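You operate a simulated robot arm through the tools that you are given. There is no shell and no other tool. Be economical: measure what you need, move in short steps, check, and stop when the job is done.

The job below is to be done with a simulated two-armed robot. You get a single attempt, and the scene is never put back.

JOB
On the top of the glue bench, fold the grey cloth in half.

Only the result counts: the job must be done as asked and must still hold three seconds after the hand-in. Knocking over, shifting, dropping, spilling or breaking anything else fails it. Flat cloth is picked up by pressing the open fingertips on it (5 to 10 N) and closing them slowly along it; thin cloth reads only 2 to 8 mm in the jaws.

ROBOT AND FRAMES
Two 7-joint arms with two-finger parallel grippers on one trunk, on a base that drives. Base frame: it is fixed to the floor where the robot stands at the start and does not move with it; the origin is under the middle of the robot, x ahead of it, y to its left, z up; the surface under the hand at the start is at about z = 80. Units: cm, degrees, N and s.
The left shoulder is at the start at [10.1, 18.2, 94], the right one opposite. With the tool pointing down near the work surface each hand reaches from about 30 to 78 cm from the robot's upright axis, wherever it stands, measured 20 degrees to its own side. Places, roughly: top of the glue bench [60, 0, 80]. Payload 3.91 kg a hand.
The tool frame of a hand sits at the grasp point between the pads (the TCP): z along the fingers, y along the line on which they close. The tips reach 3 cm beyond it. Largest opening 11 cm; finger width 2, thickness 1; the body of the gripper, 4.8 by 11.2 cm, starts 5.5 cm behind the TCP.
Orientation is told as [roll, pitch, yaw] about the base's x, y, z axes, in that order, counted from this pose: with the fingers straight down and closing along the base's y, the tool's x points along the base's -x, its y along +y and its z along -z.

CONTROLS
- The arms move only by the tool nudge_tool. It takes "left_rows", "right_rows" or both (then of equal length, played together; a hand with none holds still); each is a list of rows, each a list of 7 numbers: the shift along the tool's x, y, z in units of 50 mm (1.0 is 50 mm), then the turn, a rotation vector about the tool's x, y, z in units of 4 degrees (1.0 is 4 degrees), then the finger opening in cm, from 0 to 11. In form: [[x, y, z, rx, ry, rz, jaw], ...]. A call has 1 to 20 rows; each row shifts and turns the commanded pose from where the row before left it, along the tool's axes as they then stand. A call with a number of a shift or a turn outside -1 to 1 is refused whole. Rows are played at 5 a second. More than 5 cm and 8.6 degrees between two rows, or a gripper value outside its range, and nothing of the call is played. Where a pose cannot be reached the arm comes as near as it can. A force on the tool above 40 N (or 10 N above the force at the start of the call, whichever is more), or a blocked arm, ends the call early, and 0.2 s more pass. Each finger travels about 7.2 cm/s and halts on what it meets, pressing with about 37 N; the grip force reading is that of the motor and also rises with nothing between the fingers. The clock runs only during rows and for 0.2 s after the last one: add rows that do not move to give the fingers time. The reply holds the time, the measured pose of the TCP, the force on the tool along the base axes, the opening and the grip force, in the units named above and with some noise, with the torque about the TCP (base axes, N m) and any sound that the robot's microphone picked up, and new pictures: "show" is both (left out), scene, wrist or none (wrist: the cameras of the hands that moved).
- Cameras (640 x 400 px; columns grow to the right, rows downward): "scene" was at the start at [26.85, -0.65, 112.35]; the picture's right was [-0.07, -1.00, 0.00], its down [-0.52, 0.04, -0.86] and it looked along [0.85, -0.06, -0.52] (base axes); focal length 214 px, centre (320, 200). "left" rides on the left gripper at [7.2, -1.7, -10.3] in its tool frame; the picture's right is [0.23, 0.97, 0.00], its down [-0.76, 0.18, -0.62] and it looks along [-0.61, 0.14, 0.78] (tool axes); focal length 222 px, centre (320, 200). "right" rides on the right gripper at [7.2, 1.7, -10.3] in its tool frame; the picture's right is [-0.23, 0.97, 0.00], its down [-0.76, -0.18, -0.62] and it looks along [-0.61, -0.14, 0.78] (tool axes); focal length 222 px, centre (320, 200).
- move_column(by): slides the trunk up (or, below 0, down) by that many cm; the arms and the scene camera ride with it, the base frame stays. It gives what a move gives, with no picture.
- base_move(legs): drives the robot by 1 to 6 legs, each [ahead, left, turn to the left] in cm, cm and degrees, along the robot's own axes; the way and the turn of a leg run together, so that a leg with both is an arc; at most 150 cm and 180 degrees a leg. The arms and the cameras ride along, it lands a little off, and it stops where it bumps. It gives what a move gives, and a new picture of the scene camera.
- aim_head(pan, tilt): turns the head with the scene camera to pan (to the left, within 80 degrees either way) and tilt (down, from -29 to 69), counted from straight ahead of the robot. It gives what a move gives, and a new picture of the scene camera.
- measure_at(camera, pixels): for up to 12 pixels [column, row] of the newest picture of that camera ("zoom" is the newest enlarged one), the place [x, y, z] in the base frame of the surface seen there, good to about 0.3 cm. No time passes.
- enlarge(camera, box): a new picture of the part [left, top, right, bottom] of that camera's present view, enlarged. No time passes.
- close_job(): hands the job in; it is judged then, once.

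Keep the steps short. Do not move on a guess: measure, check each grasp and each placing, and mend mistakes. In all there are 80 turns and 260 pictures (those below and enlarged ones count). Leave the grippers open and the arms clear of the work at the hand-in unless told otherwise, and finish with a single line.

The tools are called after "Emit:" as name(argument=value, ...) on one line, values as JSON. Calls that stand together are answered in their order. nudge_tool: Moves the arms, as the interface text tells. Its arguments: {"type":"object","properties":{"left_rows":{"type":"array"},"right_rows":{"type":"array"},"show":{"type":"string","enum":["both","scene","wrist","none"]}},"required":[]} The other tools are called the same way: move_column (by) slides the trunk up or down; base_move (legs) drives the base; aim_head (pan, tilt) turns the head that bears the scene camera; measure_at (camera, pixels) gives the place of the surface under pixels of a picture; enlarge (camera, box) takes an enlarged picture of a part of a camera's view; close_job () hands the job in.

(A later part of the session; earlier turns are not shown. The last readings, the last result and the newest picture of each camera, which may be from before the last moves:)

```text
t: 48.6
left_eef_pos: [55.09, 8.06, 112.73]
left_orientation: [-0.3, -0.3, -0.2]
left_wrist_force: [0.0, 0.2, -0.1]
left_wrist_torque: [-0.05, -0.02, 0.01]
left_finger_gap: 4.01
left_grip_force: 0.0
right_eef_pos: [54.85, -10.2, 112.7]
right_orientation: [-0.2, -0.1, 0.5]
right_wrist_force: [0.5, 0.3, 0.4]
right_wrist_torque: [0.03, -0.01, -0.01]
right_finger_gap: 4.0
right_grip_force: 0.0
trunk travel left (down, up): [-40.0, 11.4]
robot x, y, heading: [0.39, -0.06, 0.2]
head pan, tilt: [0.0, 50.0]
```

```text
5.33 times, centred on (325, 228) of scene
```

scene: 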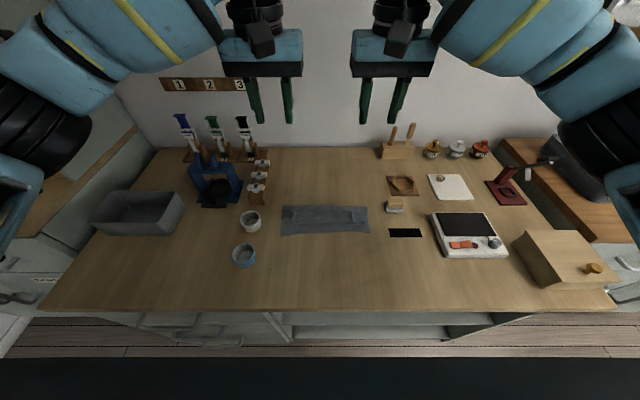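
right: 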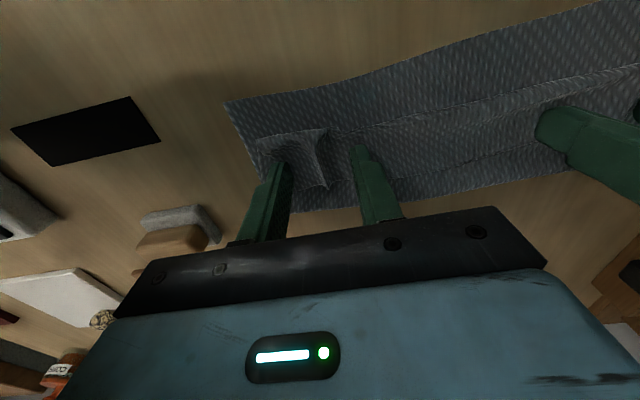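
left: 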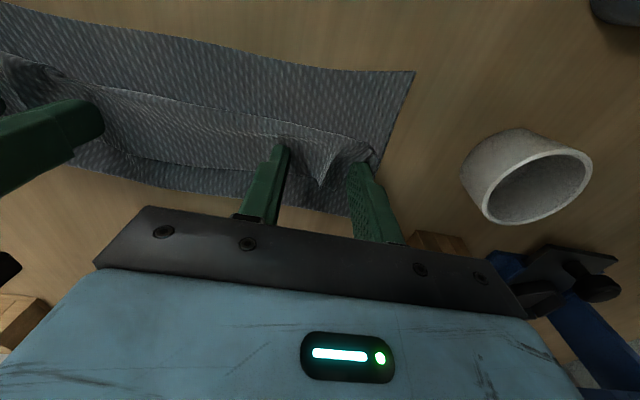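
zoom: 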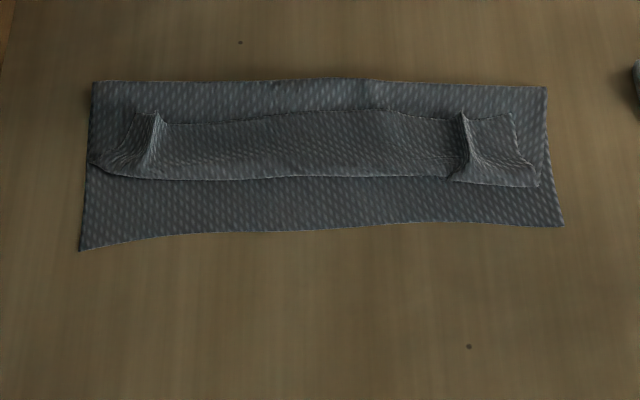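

Emit:
measure_at(camera="zoom", pixels=[[96, 84], [320, 82], [543, 89], [560, 224], [320, 227], [83, 247], [320, 114], [320, 174], [155, 116], [150, 145], [462, 116], [468, 155]])

Emit:
measure_at(camera="zoom", pixels=[[130, 115], [95, 163], [130, 176], [510, 116], [533, 163], [535, 184], [230, 120], [400, 115], [162, 125], [455, 125], [155, 130], [465, 135]])

```text
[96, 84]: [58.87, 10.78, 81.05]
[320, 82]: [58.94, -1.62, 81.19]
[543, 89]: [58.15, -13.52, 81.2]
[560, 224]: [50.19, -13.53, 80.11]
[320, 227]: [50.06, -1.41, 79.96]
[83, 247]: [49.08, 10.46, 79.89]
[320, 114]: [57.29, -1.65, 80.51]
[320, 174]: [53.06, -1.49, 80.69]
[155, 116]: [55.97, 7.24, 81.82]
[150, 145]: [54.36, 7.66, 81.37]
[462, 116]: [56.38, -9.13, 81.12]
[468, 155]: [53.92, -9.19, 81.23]
```

```text
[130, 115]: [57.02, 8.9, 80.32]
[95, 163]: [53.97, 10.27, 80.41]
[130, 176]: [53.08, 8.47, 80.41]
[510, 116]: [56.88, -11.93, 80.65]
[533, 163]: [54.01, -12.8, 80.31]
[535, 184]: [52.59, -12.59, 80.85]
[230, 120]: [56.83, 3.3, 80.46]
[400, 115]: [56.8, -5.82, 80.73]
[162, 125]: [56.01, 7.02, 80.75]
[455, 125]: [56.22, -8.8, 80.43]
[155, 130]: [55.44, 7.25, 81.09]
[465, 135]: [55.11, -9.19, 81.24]
```

Fold at x≈59, near edge ≈49.8, rim bend at 53 and its edge at 57. I turn one side at a time: I park the right hand outward and tilt the left fingers back by 30°, pointing toward the robot, to test reach high up.

Emit:
nudge_tool(left_rows=[[0, 0, 0.8, 0, 1, 0, 4], [0, 0, 0.8, 0, 1, 0, 4], [0, 0, 0.6, 0, 1, 0, 3], [0, 0, 0.4, 0, 1, 0, 3], [0, 0, 0, 0, 1, 0, 3], [0, 0, 0, 0, 1, 0, 3], [0, 0, 0, 0, 1, 0, 3], [0, 0, 0, 0, 0.5, 0, 3], [0, 0, 0, 0, 0, 0, 3]], right_rows=[[0, -0.8, 0, 0, 0, 0, 4], [0, -0.8, 0, 0, 0, 0, 4], [0, -0.8, 0, 0, 0, 0, 4], [0, 0, 0, 0, 0, 0, 4], [0, 0, 0, 0, 0, 0, 4], [0, 0, 0, 0, 0, 0, 4], [0, 0, 0, 0, 0, 0, 4], [0, 0, 0, 0, 0, 0, 4], [0, 0, 0, 0, 0, 0, 4]], show="scene")

```text
t: 50.6
left_eef_pos: [53.87, 8.12, 99.79]
left_orientation: [-0.4, 29.8, -0.5]
left_wrist_force: [0.2, -0.2, -0.4]
left_wrist_torque: [0.03, -0.02, -0.02]
left_finger_gap: 2.98
left_grip_force: 0.1
right_eef_pos: [55.1, -21.98, 112.73]
right_orientation: [-0.1, -0.1, 0.6]
right_wrist_force: [0.4, -0.1, 0.9]
right_wrist_torque: [-0.01, 0.01, -0.04]
right_finger_gap: 4.0
right_grip_force: 0.0
trunk travel left (down, up): [-40.0, 11.4]
robot x, y, heading: [-0.16, -0.44, 0.2]
head pan, tilt: [0.0, 50.0]
```

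scene: 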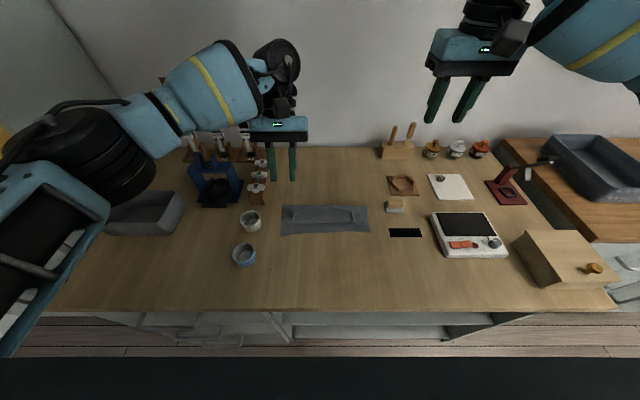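

The tilt works (+29.8). I add 10° more and come down to about 4.5 cm above the left ridge.

Emit:
nudge_tool(left_rows=[[0, 0, 0, 0, 1, 0, 3], [0, 0, 0, 0, 1, 0, 3], [0, 0, 0, 0, 0.5, 0, 3], [-0.71, -0.06, 0.43, 0, 0, 0, 3], [-0.71, -0.06, 0.43, 0, 0, 0, 3], [-0.71, -0.06, 0.43, 0, 0, 0, 3], [0, 0, 0, 0, 0, 0, 3]])

Emit:
enlarge(camera="scene", box=[245, 165, 405, 265])

```text
t: 52.2
left_eef_pos: [55.19, 6.99, 90.51]
left_orientation: [-0.5, 39.6, -0.5]
left_wrist_force: [-0.2, 0.2, 0.2]
left_wrist_torque: [0.0, -0.03, 0.01]
left_finger_gap: 3.01
left_grip_force: 0.0
left hand out of reach, approached as far as the arm can: row 5, 6
right_eef_pos: [55.06, -22.04, 112.76]
right_orientation: [-0.1, 0.0, 0.5]
right_wrist_force: [0.3, 0.1, 0.5]
right_wrist_torque: [0.05, 0.01, 0.0]
right_finger_gap: 4.01
right_grip_force: 0.1
trunk travel left (down, up): [-40.0, 11.4]
robot x, y, heading: [0.07, 0.35, 0.1]
head pan, tilt: [0.0, 50.0]
```

scene: 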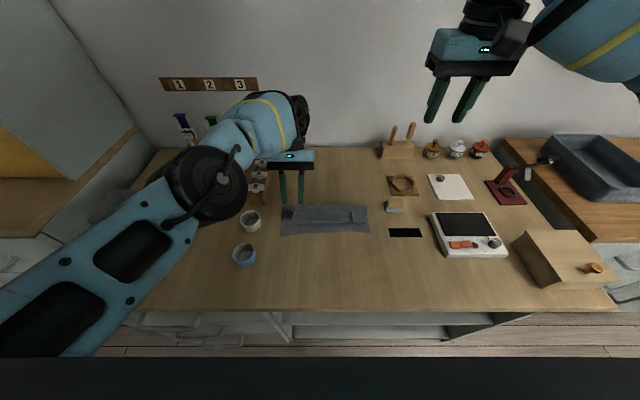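
left: 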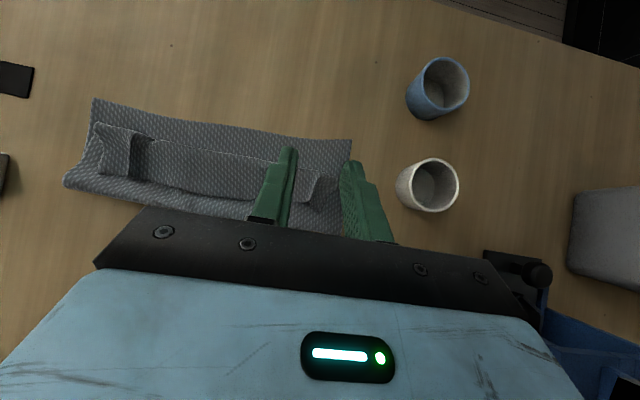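

```text
4.00 times, centred on (325, 215) of scene
```

zoom: 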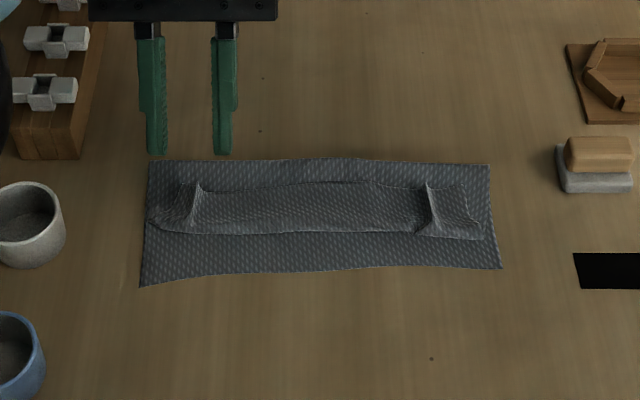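

The arm is at full stretch here. I pull the left hand back up along its fingers, then lower the trunk by 8 cm to gain reach.

Emit:
nudge_tool(left_rows=[[0, 0, -0.8, 0, 0, 0, 3], [0, 0, -0.6, 0, 0, 0, 3], [0, 0, 0, 0, 0, 0, 3]], show="none")

Emit:
move_column(by=-8)

```text
t: 53.0
left_eef_pos: [55.56, 6.84, 95.78]
left_orientation: [-0.4, 39.7, -0.4]
left_wrist_force: [-0.2, 0.0, -0.2]
left_wrist_torque: [0.0, 0.04, -0.01]
left_finger_gap: 2.97
left_grip_force: 0.0
left hand out of reach, approached as far as the arm can: row 1, 2
right_eef_pos: [55.14, -22.06, 112.64]
right_orientation: [-0.1, 0.0, 0.5]
right_wrist_force: [0.4, -0.2, 0.1]
right_wrist_torque: [0.0, -0.01, -0.02]
right_finger_gap: 3.98
right_grip_force: 0.1
trunk travel left (down, up): [-40.0, 11.4]
robot x, y, heading: [-0.18, -0.25, 0.1]
head pan, tilt: [0.0, 50.0]
```

```text
t: 54.2
left_eef_pos: [55.7, 6.91, 87.84]
left_orientation: [-0.4, 39.7, -0.3]
left_wrist_force: [-0.1, -0.6, 0.2]
left_wrist_torque: [0.0, 0.0, 0.02]
left_finger_gap: 3.01
left_grip_force: 0.1
right_eef_pos: [55.02, -22.19, 104.75]
right_orientation: [-0.2, 0.0, 0.4]
right_wrist_force: [0.0, -0.5, 0.0]
right_wrist_torque: [-0.01, 0.0, -0.03]
right_finger_gap: 3.99
right_grip_force: 0.2
trunk travel left (down, up): [-32.0, 19.4]
robot x, y, heading: [-0.2, 0.23, -0.1]
head pan, tilt: [0.0, 50.0]
```

Now at (55.7, 6.9, 87.8). I move toward the ridge's far end, stopping above it.

Emit:
nudge_tool(left_rows=[[-0.32, 0.03, 0.04, 0, 0, 0, 3], [-0.31, 0.03, 0.03, 0, 0, 0, 3], [0, 0, 0, 0, 0, 0, 3]], show="wrist")

Emit:
enlarge(camera="scene", box=[245, 165, 405, 265])

```text
t: 55.0
left_eef_pos: [56.8, 7.0, 86.73]
left_orientation: [-0.4, 39.7, -0.4]
left_wrist_force: [-0.2, -0.2, -0.7]
left_wrist_torque: [-0.01, -0.02, -0.01]
left_finger_gap: 2.99
left_grip_force: 0.0
left hand out of reach, approached as far as the arm can: row 2
right_eef_pos: [55.04, -22.3, 104.68]
right_orientation: [-0.1, 0.0, 0.5]
right_wrist_force: [-0.1, 0.0, -0.1]
right_wrist_torque: [-0.01, -0.03, -0.01]
right_finger_gap: 4.0
right_grip_force: 0.1
trunk travel left (down, up): [-32.0, 19.4]
robot x, y, heading: [0.09, -0.28, -0.3]
head pan, tilt: [0.0, 50.0]
```

left: 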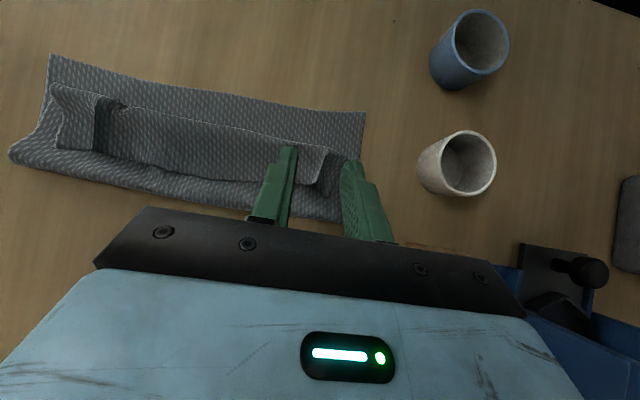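

```text
4.00 times, centred on (325, 215) of scene
```

zoom: 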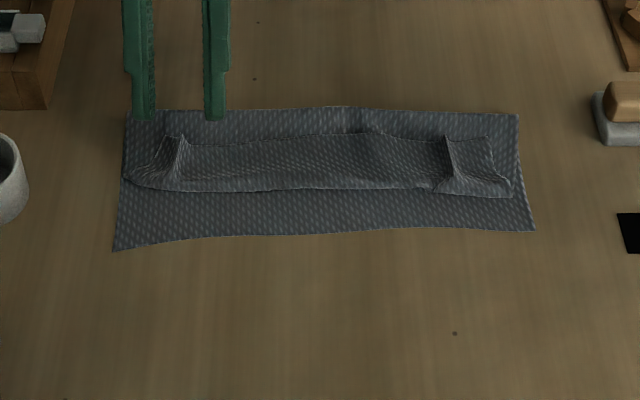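

Still at the reach limit. I lift 4 cm and lower the trunk another 6 cm.

Emit:
nudge_tool(left_rows=[[0.26, 0, -0.31, 0, 0, 0, 3], [0.26, 0, -0.31, 0, 0, 0, 3], [0, 0, 0, 0, 0, 0, 3]], show="none")

Emit:
move_column(by=-6)

```text
t: 55.8
left_eef_pos: [56.76, 6.95, 90.75]
left_orientation: [-0.3, 39.7, -0.4]
left_wrist_force: [-0.8, -0.8, -0.2]
left_wrist_torque: [0.0, -0.01, -0.01]
left_finger_gap: 3.02
left_grip_force: 0.1
right_eef_pos: [55.12, -22.28, 104.76]
right_orientation: [-0.1, 0.0, 0.5]
right_wrist_force: [0.2, 0.0, 0.0]
right_wrist_torque: [0.03, 0.01, 0.03]
right_finger_gap: 3.99
right_grip_force: 0.1
trunk travel left (down, up): [-32.0, 19.4]
robot x, y, heading: [-0.0, 0.27, -0.1]
head pan, tilt: [0.0, 50.0]
```

```text
t: 56.8
left_eef_pos: [56.75, 7.01, 84.75]
left_orientation: [-0.4, 39.8, -0.5]
left_wrist_force: [-0.3, 0.3, 0.2]
left_wrist_torque: [-0.02, -0.02, 0.02]
left_finger_gap: 3.01
left_grip_force: 0.1
right_eef_pos: [54.9, -22.15, 98.78]
right_orientation: [0.0, 0.0, 0.5]
right_wrist_force: [-0.2, -0.4, -0.1]
right_wrist_torque: [0.01, 0.01, -0.01]
right_finger_gap: 3.99
right_grip_force: 0.0
trunk travel left (down, up): [-26.0, 25.4]
robot x, y, heading: [-0.42, -0.13, -0.2]
head pan, tilt: [0.0, 50.0]
```

Now I move 1.4 cm out over the ridge's end and 1.2 cm down around it.

Emit:
nudge_tool(left_rows=[[-0.215, 0.04, -0.18, 0, 0, 0, 3], [-0.16, 0, 0.19, 0, 0, 0, 3], [0, 0, 0, 0, 0, 0, 3]], show="wrist")

Emit:
enlarge(camera="scene", box=[245, 165, 405, 265])

Emit:
enlarge(camera="left", box=[220, 100, 420, 225])

```text
t: 57.6
left_eef_pos: [58.01, 7.4, 83.52]
left_orientation: [-0.6, 39.7, -0.5]
left_wrist_force: [0.1, -0.2, 0.6]
left_wrist_torque: [0.0, 0.0, -0.03]
left_finger_gap: 3.02
left_grip_force: 0.1
left hand out of reach, approached as far as the arm can: row 1
right_eef_pos: [55.0, -22.28, 98.6]
right_orientation: [-0.1, 0.0, 0.5]
right_wrist_force: [0.2, -0.3, 0.3]
right_wrist_torque: [0.01, -0.03, 0.01]
right_finger_gap: 3.99
right_grip_force: 0.0
trunk travel left (down, up): [-26.0, 25.4]
robot x, y, heading: [0.07, -0.09, 0.1]
head pan, tilt: [0.0, 50.0]
```

left: 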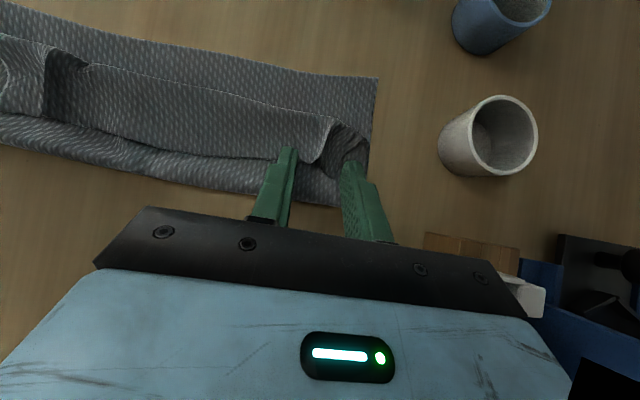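

```text
4.00 times, centred on (325, 215) of scene
```

zoom: 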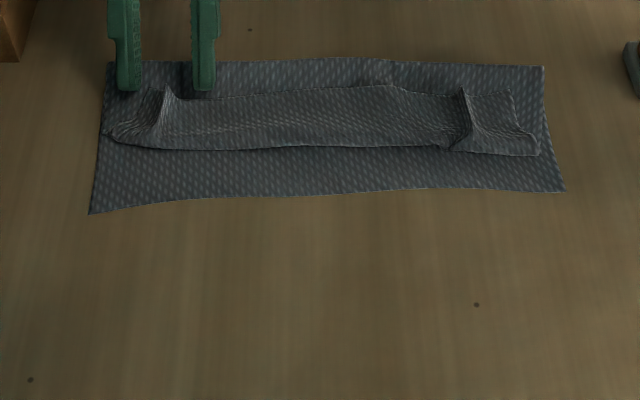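

```text
3.20 times, centred on (320, 162) of left
```

zoom: 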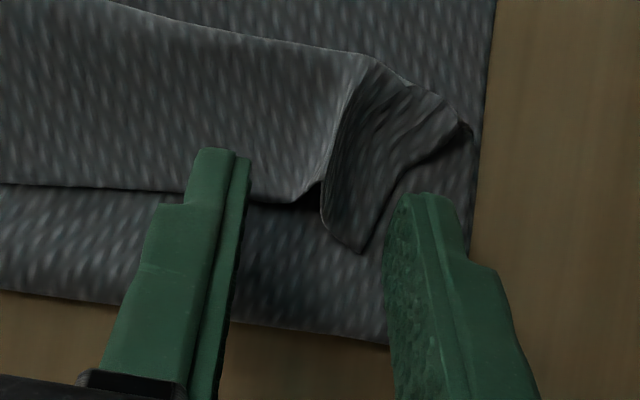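

The left ridge's open mouth is between the fingers at (330,195). I move 0.7 cm toward it and close.

Emit:
nudge_tool(left_rows=[[0.108, 0, 0.09, 0, 0, 0, 3], [0, 0, 0, 0, 0, 0, 2.4], [0, 0, 0, 0, 0, 0, 1.8], [0, 0, 0, 0, 0, 0, 1.2], [0, 0, 0, 0, 0, 0, 0.6], [0, 0, 0, 0, 0, 0, 0], [0, 0, 0, 0, 0, 0, 0]], show="none")

Emit:
enlarge(camera="left", box=[220, 100, 420, 225])

```text
t: 59.2
left_eef_pos: [57.48, 7.4, 83.56]
left_orientation: [-0.3, 39.8, -0.5]
left_wrist_force: [0.1, -0.5, 0.2]
left_wrist_torque: [-0.02, -0.04, -0.01]
left_finger_gap: 0.15
left_grip_force: 37.3
right_eef_pos: [55.09, -22.29, 98.71]
right_orientation: [-0.1, 0.0, 0.5]
right_wrist_force: [0.2, 0.4, 1.0]
right_wrist_torque: [-0.03, -0.01, -0.01]
right_finger_gap: 3.99
right_grip_force: 0.0
trunk travel left (down, up): [-26.0, 25.4]
robot x, y, heading: [-0.12, -0.39, -0.1]
head pan, tilt: [0.0, 50.0]
```

```text
3.20 times, centred on (320, 162) of left
```

zoom: 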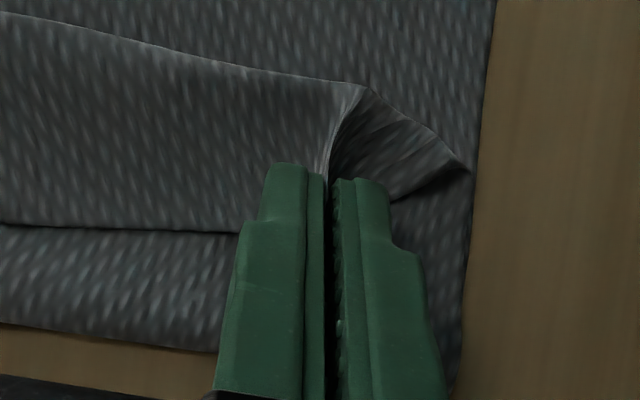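

Gripped at 0.15 cm. Now the page turn on the left: the tips go over the bend from x=55.6 to 49.9 while the hand rotates from -40° to +16°.

Emit:
nudge_tool(left_rows=[[0.122, 0, -0.062, 0, -1, 0, 0], [0.159, 0, -0.06, 0, -1, 0, 0], [0.157, 0, -0.07, 0, -1, 0, 0], [0.16, 0, -0.049, 0, -1, 0, 0], [0.165, 0, -0.032, 0, -1, 0, 0], [0.156, 0, -0.02, 0, -1, 0, 0], [0.15, 0, -0.009, 0, -1, 0, 0], [0.139, 0, 0.021, 0, -1, 0, 0], [0.138, 0, 0.036, 0, -1, 0, 0], [0.139, 0, 0.048, 0, -1, 0, 0], [0.122, 0, 0.062, 0, -1, 0, 0], [0.128, 0, 0.075, 0, -1, 0, 0], [0.111, 0, 0.073, 0, -1, 0, 0], [0.103, 0, 0.091, 0, -1, 0, 0], [0.066, 0, 0.085, 0, 0, 0, 0], [0.047, 0, 0.091, 0, 0, 0, 0], [0, 0, 0, 0, 0, 0, 0]])

Emit:
enlarge(camera="scene", box=[245, 165, 405, 265])

Emit:
enlarge(camera="left", box=[160, 75, 460, 262])

```text
t: 62.8
left_eef_pos: [49.12, 7.15, 84.21]
left_orientation: [-0.3, -16.4, -0.1]
left_wrist_force: [-0.1, 0.5, 0.0]
left_wrist_torque: [0.01, 0.0, 0.0]
left_finger_gap: 0.17
left_grip_force: 36.6
right_eef_pos: [55.18, -22.26, 98.7]
right_orientation: [-0.1, 0.0, 0.5]
right_wrist_force: [0.4, -0.5, -0.2]
right_wrist_torque: [-0.04, 0.02, -0.02]
right_finger_gap: 4.0
right_grip_force: 0.0
trunk travel left (down, up): [-26.0, 25.4]
robot x, y, heading: [0.09, 0.42, -0.0]
head pan, tilt: [0.0, 50.0]
```

scene: 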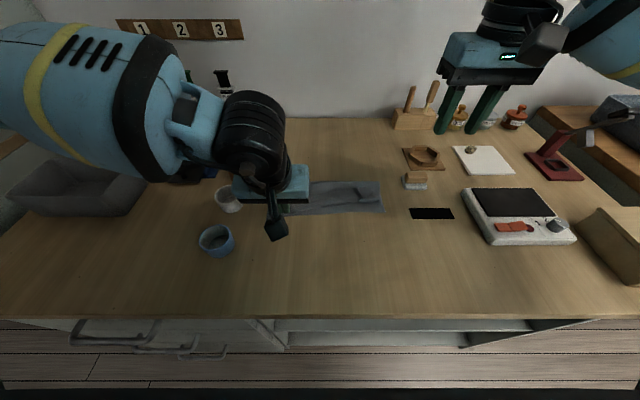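
left: 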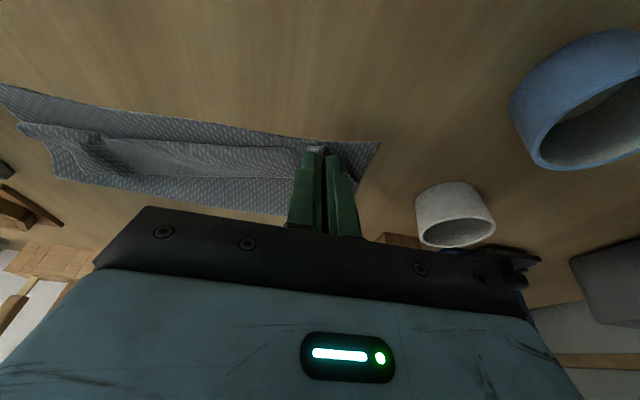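

```text
4.00 times, centred on (325, 215) of scene
```

zoom: 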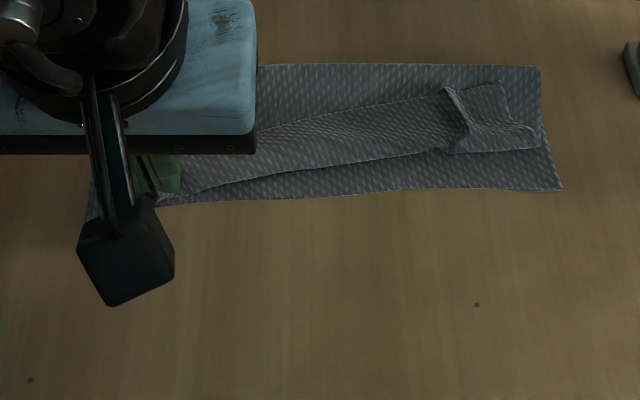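

```text
2.13 times, centred on (310, 168) of left
```

zoom: 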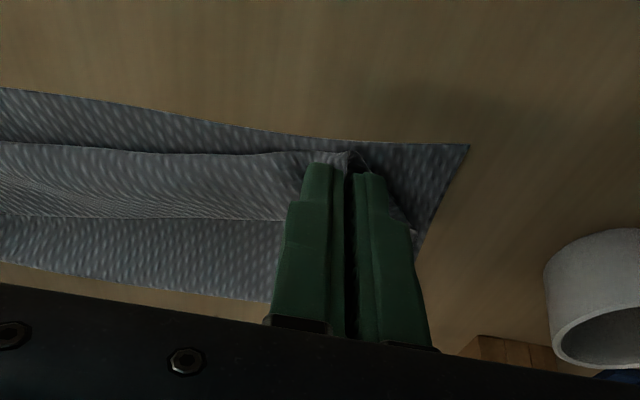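

The left side is turned over: its edge is at the near edge. I keep it held and do the same on the right. First I measure the right ridge.

Emit:
enlarge(camera="scene", box=[325, 170, 405, 220])

Emit:
nudge_tool(right_rows=[[0, 0.3, 0, 0, 1, 0, 3], [0, 0.3, 0, 0, 1, 0, 3], [0, 0.3, 0, 0, 1, 0, 3], [0, 0.3, 0, 0, 1, 0, 3], [0, 0.3, 0, 0, 1, 0, 3], [0, 0.3, 0, 0, 1, 0, 3], [0, 0.3, 0, 0, 1, 0, 3], [0, 0.3, 0, 0, 1, 0, 3], [0, 0.1, 0, 0, 1, 0, 3], [0, 0, 0, 0, 1, 0, 3], [0, 0, 0, 0, 0, 0, 3]], show="none")

Emit:
measure_at(camera="zoom", pixels=[[253, 145], [265, 180], [280, 220], [235, 155], [300, 150], [407, 100], [430, 250], [405, 265], [240, 100]])

```text
8.00 times, centred on (365, 195) of scene
```

zoom: 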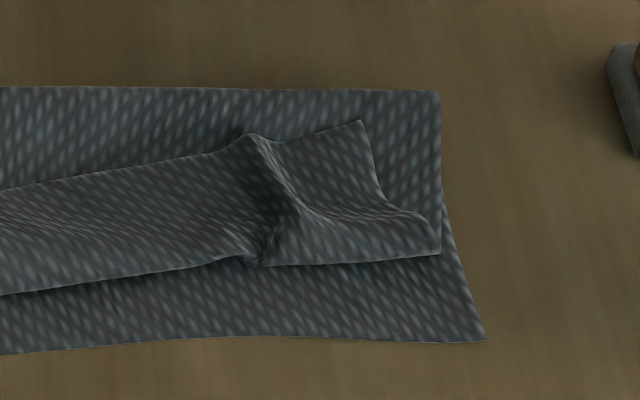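

```text
t: 65.2
left_eef_pos: [49.17, 7.28, 84.23]
left_orientation: [-0.5, -16.4, -0.1]
left_wrist_force: [0.3, -0.1, 0.3]
left_wrist_torque: [-0.03, 0.01, 0.02]
left_finger_gap: 0.15
left_grip_force: 36.7
right_eef_pos: [54.84, -12.35, 96.72]
right_orientation: [0.0, 39.8, 0.4]
right_wrist_force: [-1.4, 0.0, 0.6]
right_wrist_torque: [-0.01, 0.01, -0.03]
right_finger_gap: 3.01
right_grip_force: 0.0
right hand out of reach, approached as far as the arm can: row 10
trunk travel left (down, up): [-26.0, 25.4]
robot x, y, heading: [0.04, 0.15, 0.1]
head pan, tilt: [0.0, 50.0]
```

```text
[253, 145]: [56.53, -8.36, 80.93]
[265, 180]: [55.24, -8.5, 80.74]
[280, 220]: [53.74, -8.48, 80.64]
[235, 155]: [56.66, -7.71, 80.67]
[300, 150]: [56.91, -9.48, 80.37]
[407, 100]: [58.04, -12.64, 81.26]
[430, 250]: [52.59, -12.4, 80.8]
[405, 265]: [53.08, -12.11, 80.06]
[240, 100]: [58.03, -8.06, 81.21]
```

The right ridge's mouth is at (56.7, -8.4, 81). I bring the right hand, tilted 40°, down above it.

Emit:
nudge_tool(right_rows=[[-0.57, 0.25, 0.37, 0, 0, 0, 3], [-0.57, 0.25, 0.37, 0, 0, 0, 3], [-0.57, 0.25, 0.37, 0, 0, 0, 3], [0, 0, 0, 0, 0, 0, 3]], show="wrist")

```text
t: 66.2
left_eef_pos: [48.98, 7.23, 84.17]
left_orientation: [-0.3, -16.2, -0.1]
left_wrist_force: [0.2, -0.2, 0.1]
left_wrist_torque: [0.0, 0.03, 0.0]
left_finger_gap: 0.18
left_grip_force: 37.4
right_eef_pos: [57.73, -8.72, 86.99]
right_orientation: [-0.1, 39.9, 0.5]
right_wrist_force: [0.5, 0.4, -0.9]
right_wrist_torque: [0.0, -0.03, 0.0]
right_finger_gap: 2.99
right_grip_force: 0.1
trunk travel left (down, up): [-26.0, 25.4]
robot x, y, heading: [0.1, -0.16, 0.2]
head pan, tilt: [0.0, 50.0]
```

right: 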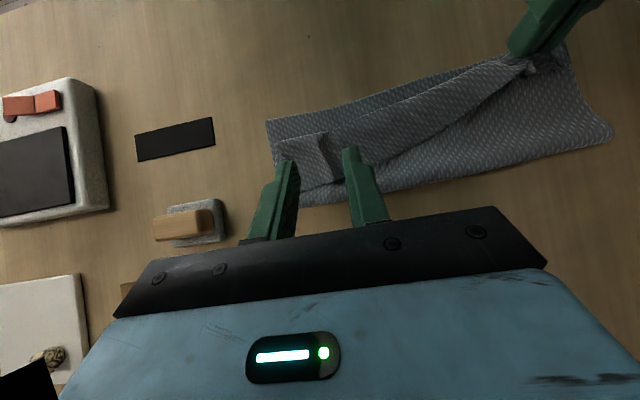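

Good. I go down 3.5 cm to straddle the mouth.

Emit:
nudge_tool(right_rows=[[-0.256, 0.01, 0.242, 0, 0, 0, 3], [-0.256, 0.01, 0.242, 0, 0, 0, 3], [0, 0, 0, 0, 0, 0, 3]], show="none")

Emit:
enlarge(camera="right", box=[220, 100, 420, 225])

```text
t: 67.0
left_eef_pos: [49.13, 7.33, 84.32]
left_orientation: [-0.3, -16.2, -0.1]
left_wrist_force: [0.2, 0.5, -0.2]
left_wrist_torque: [0.01, -0.02, -0.02]
left_finger_gap: 0.15
left_grip_force: 37.2
right_eef_pos: [58.2, -8.45, 83.43]
right_orientation: [-0.1, 39.9, 0.3]
right_wrist_force: [-1.1, 0.0, -0.2]
right_wrist_torque: [0.0, -0.02, 0.05]
right_finger_gap: 3.03
right_grip_force: 0.1
trunk travel left (down, up): [-26.0, 25.4]
robot x, y, heading: [0.15, -0.11, 0.0]
head pan, tilt: [0.0, 50.0]
```

```text
3.20 times, centred on (320, 162) of right
```

zoom: 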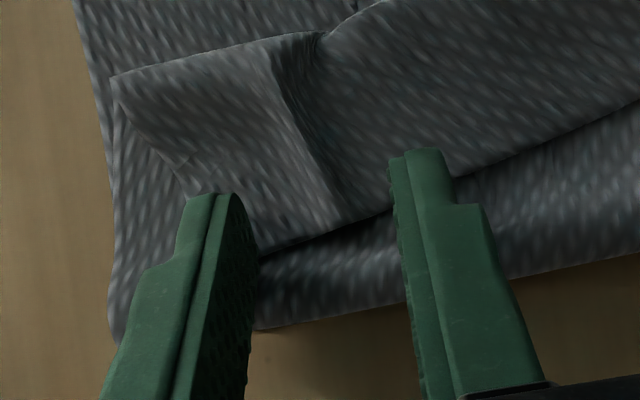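

The ridge mouth is between the fingers, about 0.9 cm ahead of them. I move in and close.

Emit:
nudge_tool(right_rows=[[0.138, 0, 0.116, 0, 0, 0, 3], [0, 0, 0, 0, 0, 0, 2.4], [0, 0, 0, 0, 0, 0, 1.8], [0, 0, 0, 0, 0, 0, 1.2], [0, 0, 0, 0, 0, 0, 0.6], [0, 0, 0, 0, 0, 0, 0], [0, 0, 0, 0, 0, 0, 0]], show="none")

Emit:
enlarge(camera="right", box=[220, 100, 420, 225])

```text
t: 68.6
left_eef_pos: [49.04, 7.28, 84.25]
left_orientation: [-0.3, -16.3, -0.1]
left_wrist_force: [1.1, -1.7, -0.3]
left_wrist_torque: [-0.06, -0.03, -0.01]
left_finger_gap: 0.17
left_grip_force: 37.1
right_eef_pos: [57.35, -8.55, 83.38]
right_orientation: [-0.1, 40.1, 0.4]
right_wrist_force: [0.0, 1.9, 0.7]
right_wrist_torque: [0.03, 0.05, -0.01]
right_finger_gap: 0.13
right_grip_force: 36.8
trunk travel left (down, up): [-26.0, 25.4]
robot x, y, heading: [-0.09, 0.55, 0.3]
head pan, tilt: [0.0, 50.0]
```

```text
3.20 times, centred on (320, 162) of right
```

zoom: 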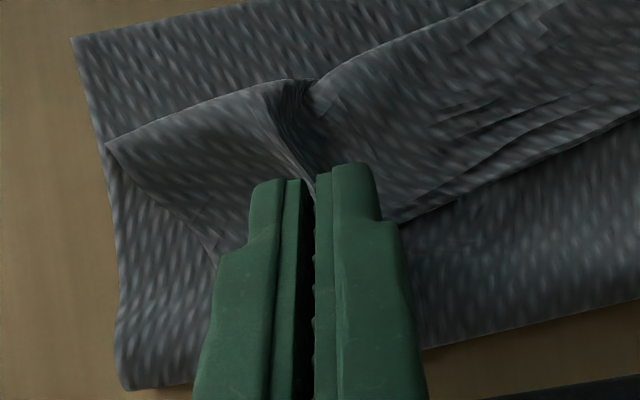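

Gripped at 0.13 cm. Now the same page turn on the right, with the final tilt limited to +8° so its forearm stays away from the switch.

Emit:
nudge_tool(right_rows=[[0.122, 0, -0.062, 0, -1, 0, 0], [0.159, 0, -0.06, 0, -1, 0, 0], [0.157, 0, -0.07, 0, -1, 0, 0], [0.16, 0, -0.049, 0, -1, 0, 0], [0.165, 0, -0.032, 0, -1, 0, 0], [0.156, 0, -0.02, 0, -1, 0, 0], [0.15, 0, -0.009, 0, -1, 0, 0], [0.139, 0, 0.021, 0, -1, 0, 0], [0.138, 0, 0.036, 0, -1, 0, 0], [0.139, 0, 0.048, 0, -1, 0, 0], [0.122, 0, 0.062, 0, -1, 0, 0], [0.128, 0, 0.075, 0, -1, 0, 0], [0.071, 0, 0.071, 0, 0, 0, 0], [0.054, 0, 0.093, 0, 0, 0, 0], [0.054, 0, 0.093, 0, 0, 0, 0], [0.034, 0, 0.08, 0, 0, 0, 0], [0, 0, 0, 0, 0, 0, 0]])

Emit:
enlarge(camera="scene", box=[245, 165, 405, 265])

Emit:
enlarge(camera="right", box=[180, 50, 500, 250])

```text
t: 72.2
left_eef_pos: [49.08, 7.35, 84.19]
left_orientation: [-0.3, -16.3, -0.1]
left_wrist_force: [0.2, 0.5, -0.5]
left_wrist_torque: [0.0, 0.01, 0.01]
left_finger_gap: 0.17
left_grip_force: 37.5
right_eef_pos: [49.26, -8.55, 84.5]
right_orientation: [-0.1, -8.0, 0.5]
right_wrist_force: [0.9, -0.5, 0.1]
right_wrist_torque: [0.0, 0.01, 0.0]
right_finger_gap: 0.13
right_grip_force: 36.7
trunk travel left (down, up): [-26.0, 25.4]
robot x, y, heading: [-0.12, -0.13, 0.1]
head pan, tilt: [0.0, 50.0]
```

scene: 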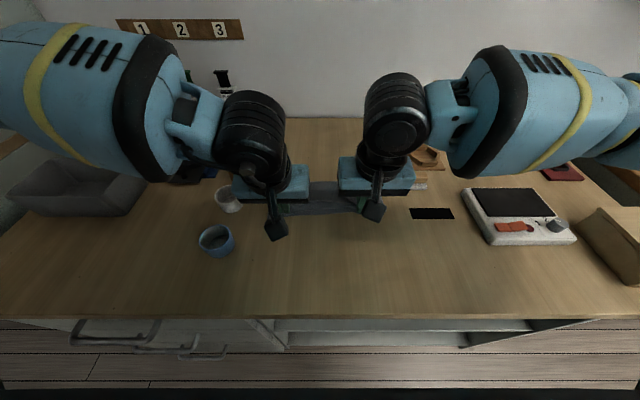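
right: 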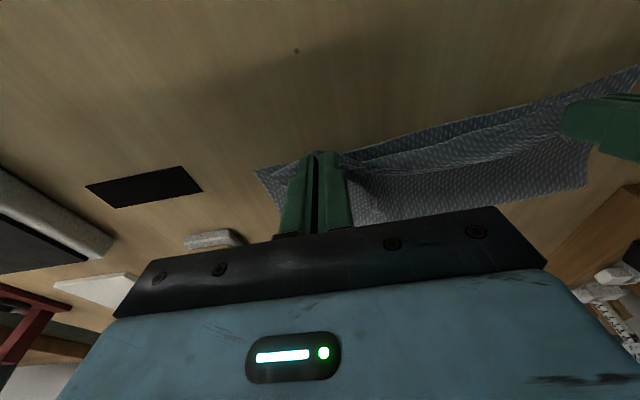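

```text
4.00 times, centred on (325, 215) of scene
```

zoom: 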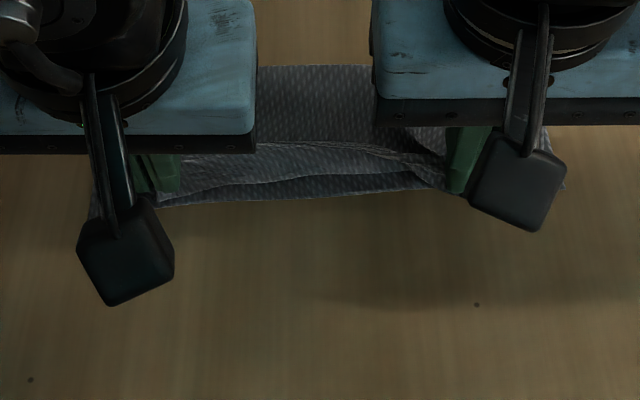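

```text
2.00 times, centred on (340, 150) of right
```

zoom: 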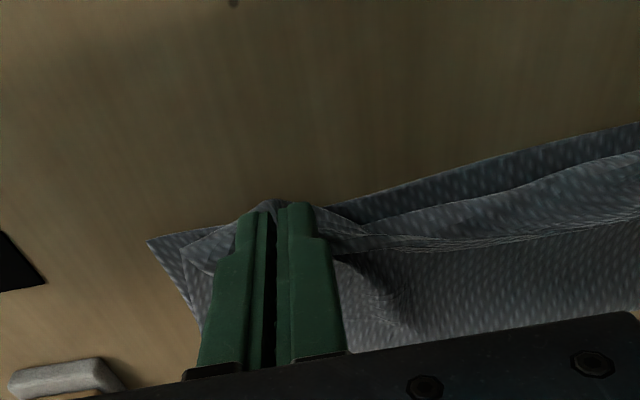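

The rim is nearly flat now; only the middle is still slightly rolled because the hands are a bit close together. I stretch the hands 0.6 cm apart each and watch the tension.

Emit:
nudge_tool(left_rows=[[0, 0.06, 0, 0, 0, 0, 0], [0, 0.06, 0, 0, 0, 0, 0], [0, 0, 0, 0, 0, 0, 0]], right_rows=[[0, -0.06, 0, 0, 0, 0, 0], [0, -0.06, 0, 0, 0, 0, 0], [0, 0, 0, 0, 0, 0, 0]], show="none")

Emit:
enlarge(camera="scene", box=[265, 175, 385, 250])

```text
t: 73.0
left_eef_pos: [48.97, 8.01, 84.24]
left_orientation: [-0.3, -16.3, -0.3]
left_wrist_force: [0.0, -3.6, -0.3]
left_wrist_torque: [-0.11, 0.01, -0.08]
left_finger_gap: 0.15
left_grip_force: 37.2
right_eef_pos: [49.18, -8.99, 84.35]
right_orientation: [-0.1, -8.0, 0.7]
right_wrist_force: [0.9, 4.1, 1.3]
right_wrist_torque: [0.15, -0.04, 0.08]
right_finger_gap: 0.16
right_grip_force: 36.6
trunk travel left (down, up): [-26.0, 25.4]
robot x, y, heading: [0.01, -0.12, 0.1]
head pan, tilt: [0.0, 50.0]
```

```text
5.33 times, centred on (325, 212) of scene
```

zoom: 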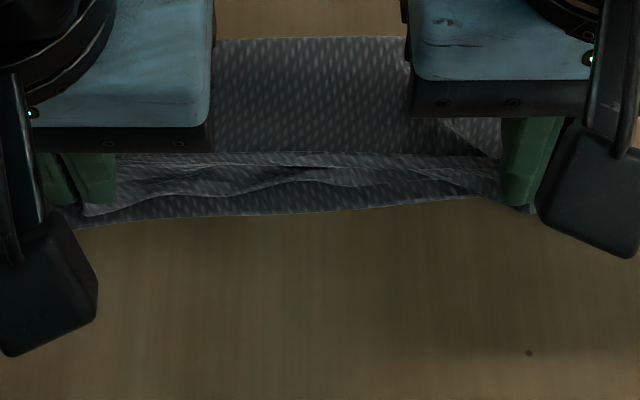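

The edge is taut at about 4 N. I lower 0.5 cm, open slowly, back off upward and look.

Emit:
nudge_tool(left_rows=[[0.03, 0, 0.1, 0, 0, 0, 0], [0, 0, 0, 0, 0, 0, 0.5], [0, 0, 0, 0, 0, 0, 1], [0, 0, 0, 0, 0, 0, 1.6], [0, 0, 0, 0, 0, 0, 2.2], [0, 0, 0, 0, 0, 0, 3], [0, 0, -0.2, 0, 0, 0, 3], [0, 0, -0.6, 0, 0, 0, 3], [0, 0.2, -0.8, 0, 1, 0, 3], [0, 0.9, -0.3, 0, 1, 0, 3], [0, 0.9, 0, 0, 1, 0, 3], [0, 0.9, 0, 0, 1, 0, 3], [0, 0, 0, 0, 0, 0, 3]], right_rows=[[0.03, 0, 0.1, 0, 0, 0, 0], [0, 0, 0, 0, 0, 0, 0.5], [0, 0, 0, 0, 0, 0, 1], [0, 0, 0, 0, 0, 0, 1.6], [0, 0, 0, 0, 0, 0, 2.2], [0, 0, 0, 0, 0, 0, 3], [0, 0, -0.2, 0, 0, 0, 3], [0, 0, -0.6, 0, 0, 0, 3], [0, -0.2, -0.8, 0, 1, 0, 3], [0, -0.9, -0.3, 0, 1, 0, 3], [0, -0.8, 0, 0, 0, 0, 3], [0, -0.6, 0, 0, 0, 0, 3], [0, 0, 0, 0, 0, 0, 3]], show="scene")

Emit:
enlarge(camera="scene", box=[265, 170, 393, 250])

```text
t: 75.8
left_eef_pos: [46.4, 22.5, 92.72]
left_orientation: [-0.2, -0.2, -0.2]
left_wrist_force: [0.8, 0.4, 0.3]
left_wrist_torque: [0.0, -0.02, 0.02]
left_finger_gap: 2.99
left_grip_force: 0.1
right_eef_pos: [48.02, -21.71, 93.51]
right_orientation: [-0.2, 0.1, 0.5]
right_wrist_force: [1.0, 0.5, -0.3]
right_wrist_torque: [0.03, -0.01, -0.06]
right_finger_gap: 2.98
right_grip_force: 0.0
trunk travel left (down, up): [-26.0, 25.4]
robot x, y, heading: [0.4, 0.1, -0.2]
head pan, tilt: [0.0, 50.0]
```

scene: 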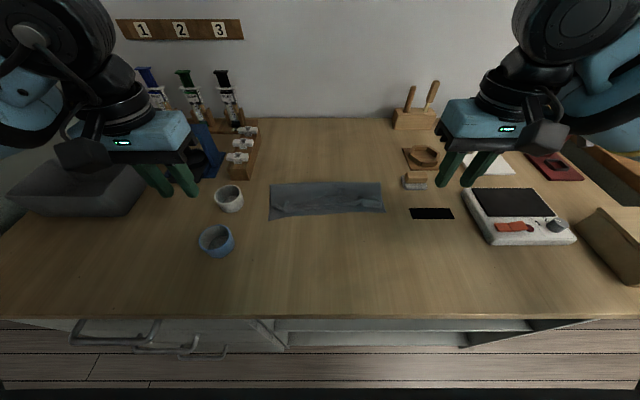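

```text
5.00 times, centred on (329, 210) of scene
```

zoom: 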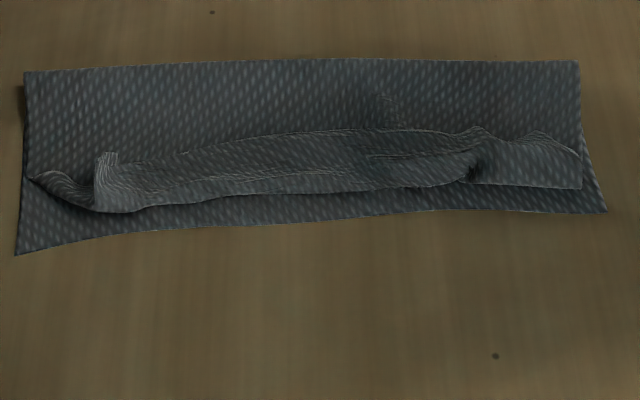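

Better: the rim is shorter, but a roll of about 2–3 cm remains. I measure it.

Emit:
measure_at(camera="zoom", pixels=[[300, 62], [30, 75], [570, 65], [300, 215], [20, 250], [600, 208], [300, 134], [300, 188], [110, 158], [105, 205], [482, 132], [480, 182]])

Emit:
measure_at(camera="zoom", pixels=[[200, 155], [200, 195], [400, 132], [400, 185], [550, 138], [550, 183], [35, 180], [578, 155], [300, 150], [300, 172], [97, 165], [470, 140]])

```text
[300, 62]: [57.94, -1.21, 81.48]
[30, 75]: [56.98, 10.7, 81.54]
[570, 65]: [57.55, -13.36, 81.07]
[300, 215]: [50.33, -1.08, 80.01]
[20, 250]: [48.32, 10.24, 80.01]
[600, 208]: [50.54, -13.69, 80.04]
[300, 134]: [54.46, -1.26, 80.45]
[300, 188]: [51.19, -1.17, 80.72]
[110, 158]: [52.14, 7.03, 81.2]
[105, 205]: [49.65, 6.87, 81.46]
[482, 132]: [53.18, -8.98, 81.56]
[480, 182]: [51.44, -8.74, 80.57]
```

```text
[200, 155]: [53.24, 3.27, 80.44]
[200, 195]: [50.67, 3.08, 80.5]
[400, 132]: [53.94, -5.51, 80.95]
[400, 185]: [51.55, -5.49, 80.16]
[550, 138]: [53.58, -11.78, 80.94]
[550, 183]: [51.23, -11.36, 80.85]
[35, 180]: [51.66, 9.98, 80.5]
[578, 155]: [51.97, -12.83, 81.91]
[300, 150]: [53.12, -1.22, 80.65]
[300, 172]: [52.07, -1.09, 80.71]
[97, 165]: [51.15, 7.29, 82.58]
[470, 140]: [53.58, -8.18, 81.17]
```

The fold also drifted back to x≈58 with a bulge. I'll redo the whole fold with this better, small edge grip. I grip the edge with fingers tilted back, swing up above x=60 to reset the fold line, and come down while rotating forward. First I tilt both hands above.

Emit:
nudge_tool(left_rows=[[-0.37, -0.675, 0.1, 0, 0, 0, 3], [-0.37, -0.675, 0.1, 0, 0, 0, 3], [-0.37, -0.675, 0.1, 0, 0, 0, 3], [-0.37, -0.675, 0.1, 0, 0, 0, 3], [0, 0, 0, 0, 1, 0, 3], [0, 0, 0, 0, 1, 0, 3], [0, 0, 0, 0, 1, 0, 3], [0, 0, 0, 0, 1, 0, 3], [0, 0, 0, 0, 1, 0, 3], [0, 0, 0, 0, 1, 0, 3], [0, 0, 0, 0, 1, 0, 3], [0, 0, 0, 0, 1, 0, 3], [0, 0, 0, 0, 1, 0, 3], [0, 0, 0, 0, 1, 0, 3], [0, 0, 0, 0, 0, 0, 3]], right_rows=[[-0.345, 0.535, 0.14, 0, 0, 0, 3], [-0.345, 0.535, 0.14, 0, 0, 0, 3], [-0.345, 0.535, 0.14, 0, 0, 0, 3], [-0.345, 0.535, 0.14, 0, 0, 0, 3], [0, 0, 0, 0, 1, 0, 3], [0, 0, 0, 0, 1, 0, 3], [0, 0, 0, 0, 1, 0, 3], [0, 0, 0, 0, 1, 0, 3], [0, 0, 0, 0, 1, 0, 3], [0, 0, 0, 0, 1, 0, 3], [0, 0, 0, 0, 1, 0, 3], [0, 0, 0, 0, 1, 0, 3], [0, 0, 0, 0, 1, 0, 3], [0, 0, 0, 0, 1, 0, 3], [0, 0, 0, 0, 0, 0, 3]])

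```text
t: 79.0
left_eef_pos: [53.83, 9.0, 90.85]
left_orientation: [-0.5, 39.8, -0.5]
left_wrist_force: [-0.1, -0.3, 0.1]
left_wrist_torque: [-0.01, -0.03, 0.02]
left_finger_gap: 3.01
left_grip_force: 0.1
right_eef_pos: [54.92, -10.94, 90.65]
right_orientation: [-0.1, 40.1, 0.4]
right_wrist_force: [-0.7, 0.5, -0.7]
right_wrist_torque: [0.01, 0.0, 0.0]
right_finger_gap: 3.0
right_grip_force: 0.0
trunk travel left (down, up): [-26.0, 25.4]
robot x, y, heading: [-0.07, 0.18, 0.1]
head pan, tilt: [0.0, 50.0]
```

scene: 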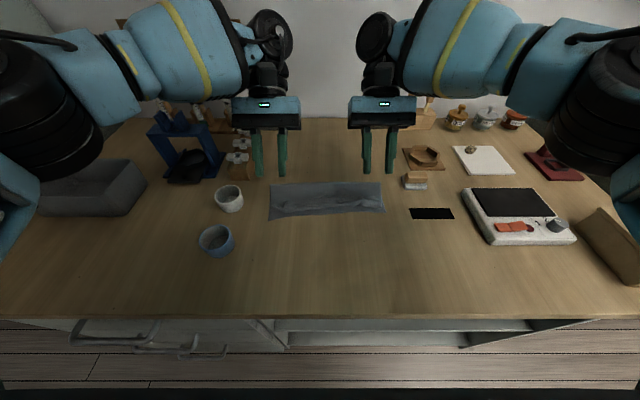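
right: 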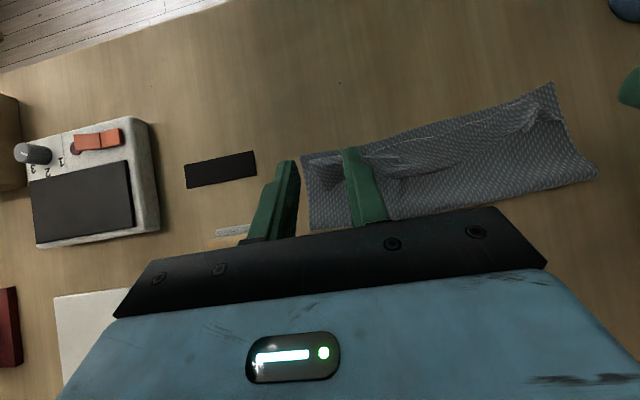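
left: 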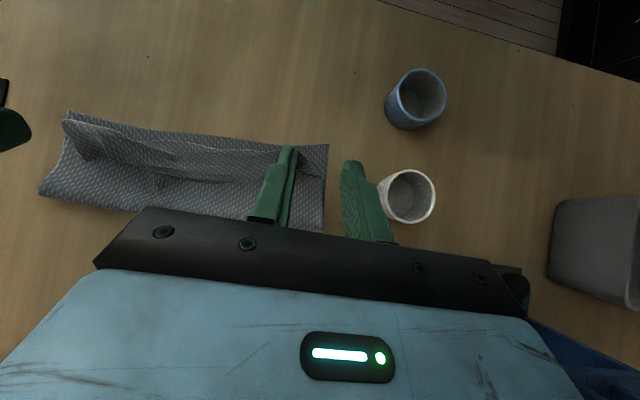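

Both are tilted with clearance between the wrists. I go down 6 cm and inward to straddle both ridges, then look.

Emit:
nudge_tool(left_rows=[[-0.2, -0.19, 0.237, 0, 0, 0, 3], [-0.2, -0.19, 0.237, 0, 0, 0, 3], [-0.4, 0, 0.475, 0, 0, 0, 3], [0, 0, 0, 0, 0, 0, 3]], right_rows=[[-0.2, 0.22, 0.237, 0, 0, 0, 3], [-0.2, 0.22, 0.237, 0, 0, 0, 3], [-0.4, 0, 0.475, 0, 0, 0, 3], [0, 0, 0, 0, 0, 0, 3]], show="none")

Emit:
enlarge(camera="left", box=[220, 100, 420, 225])

Emit:
enlarge(camera="right", box=[220, 100, 420, 225])

```text
t: 80.0
left_eef_pos: [53.9, 7.14, 84.79]
left_orientation: [-0.5, 39.7, -0.3]
left_wrist_force: [0.0, 0.4, -0.7]
left_wrist_torque: [-0.01, -0.01, -0.01]
left_finger_gap: 3.02
left_grip_force: 0.1
right_eef_pos: [54.93, -8.5, 84.13]
right_orientation: [-0.2, 40.0, 0.4]
right_wrist_force: [-0.4, 0.2, -0.1]
right_wrist_torque: [0.02, -0.01, -0.01]
right_finger_gap: 2.98
right_grip_force: 0.0
trunk travel left (down, up): [-26.0, 25.4]
robot x, y, heading: [-0.04, 0.12, 0.2]
head pan, tilt: [0.0, 50.0]
```

```text
3.20 times, centred on (320, 162) of left
```

zoom: 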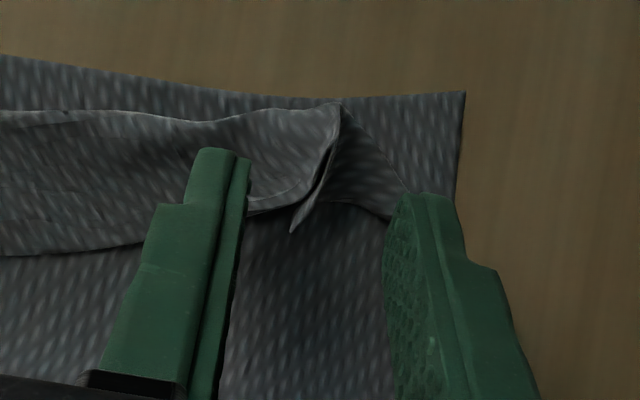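

```text
3.20 times, centred on (320, 162) of right
```

zoom: 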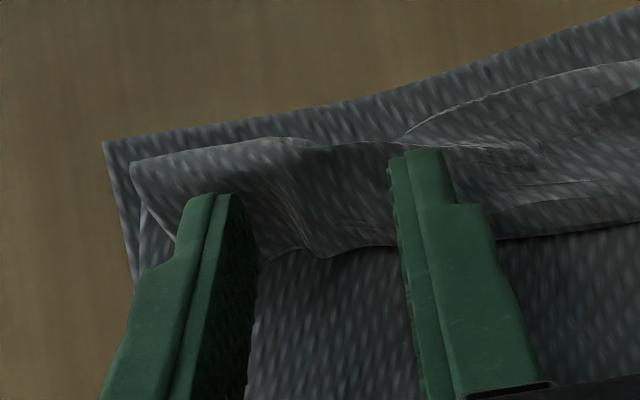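

Both rim edges lie between the fingers. I go a bit lower on each and close slowly.

Emit:
nudge_tool(left_rows=[[-0.128, 0, 0.153, 0, 0, 0, 3], [0, 0, 0, 0, 0, 0, 2.4], [0, 0, 0, 0, 0, 0, 1.8], [0, 0, 0, 0, 0, 0, 1.2], [0, 0, 0, 0, 0, 0, 0.6], [0, 0, 0, 0, 0, 0, 0], [0, 0, 0, 0, 0, 0, 0]], right_rows=[[-0.064, 0, 0.077, 0, 0, 0, 3], [0, 0, 0, 0, 0, 0, 2.4], [0, 0, 0, 0, 0, 0, 1.8], [0, 0, 0, 0, 0, 0, 1.2], [0, 0, 0, 0, 0, 0, 0.6], [0, 0, 0, 0, 0, 0, 0], [0, 0, 0, 0, 0, 0, 0]], show="none")

Emit:
enlarge(camera="left", box=[220, 100, 420, 225])

Emit:
enlarge(camera="right", box=[220, 100, 420, 225])

```text
t: 81.6
left_eef_pos: [54.09, 7.04, 83.74]
left_orientation: [-0.3, 39.7, -0.5]
left_wrist_force: [0.1, 0.3, 0.3]
left_wrist_torque: [0.0, 0.0, -0.01]
left_finger_gap: 0.12
left_grip_force: 37.0
right_eef_pos: [54.88, -8.67, 83.69]
right_orientation: [-0.2, 39.9, 0.4]
right_wrist_force: [0.9, -0.2, -0.4]
right_wrist_torque: [-0.03, -0.01, 0.01]
right_finger_gap: 0.17
right_grip_force: 36.9
trunk travel left (down, up): [-26.0, 25.4]
robot x, y, heading: [-0.14, 0.37, 0.0]
head pan, tilt: [0.0, 50.0]
```

```text
3.20 times, centred on (320, 162) of left
```

zoom: 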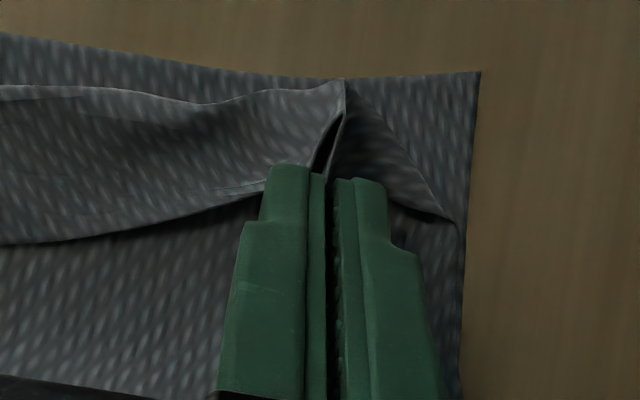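

```text
3.20 times, centred on (320, 162) of right
```

zoom: 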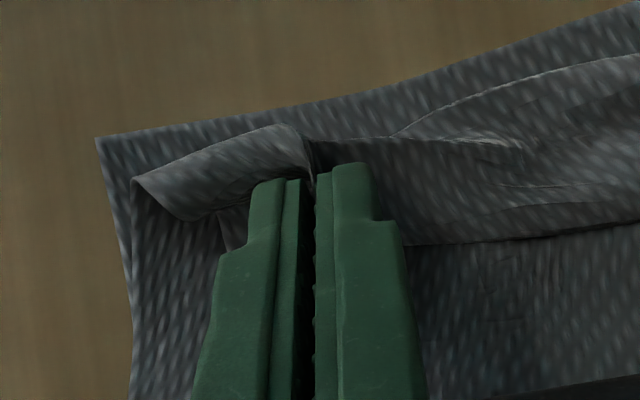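

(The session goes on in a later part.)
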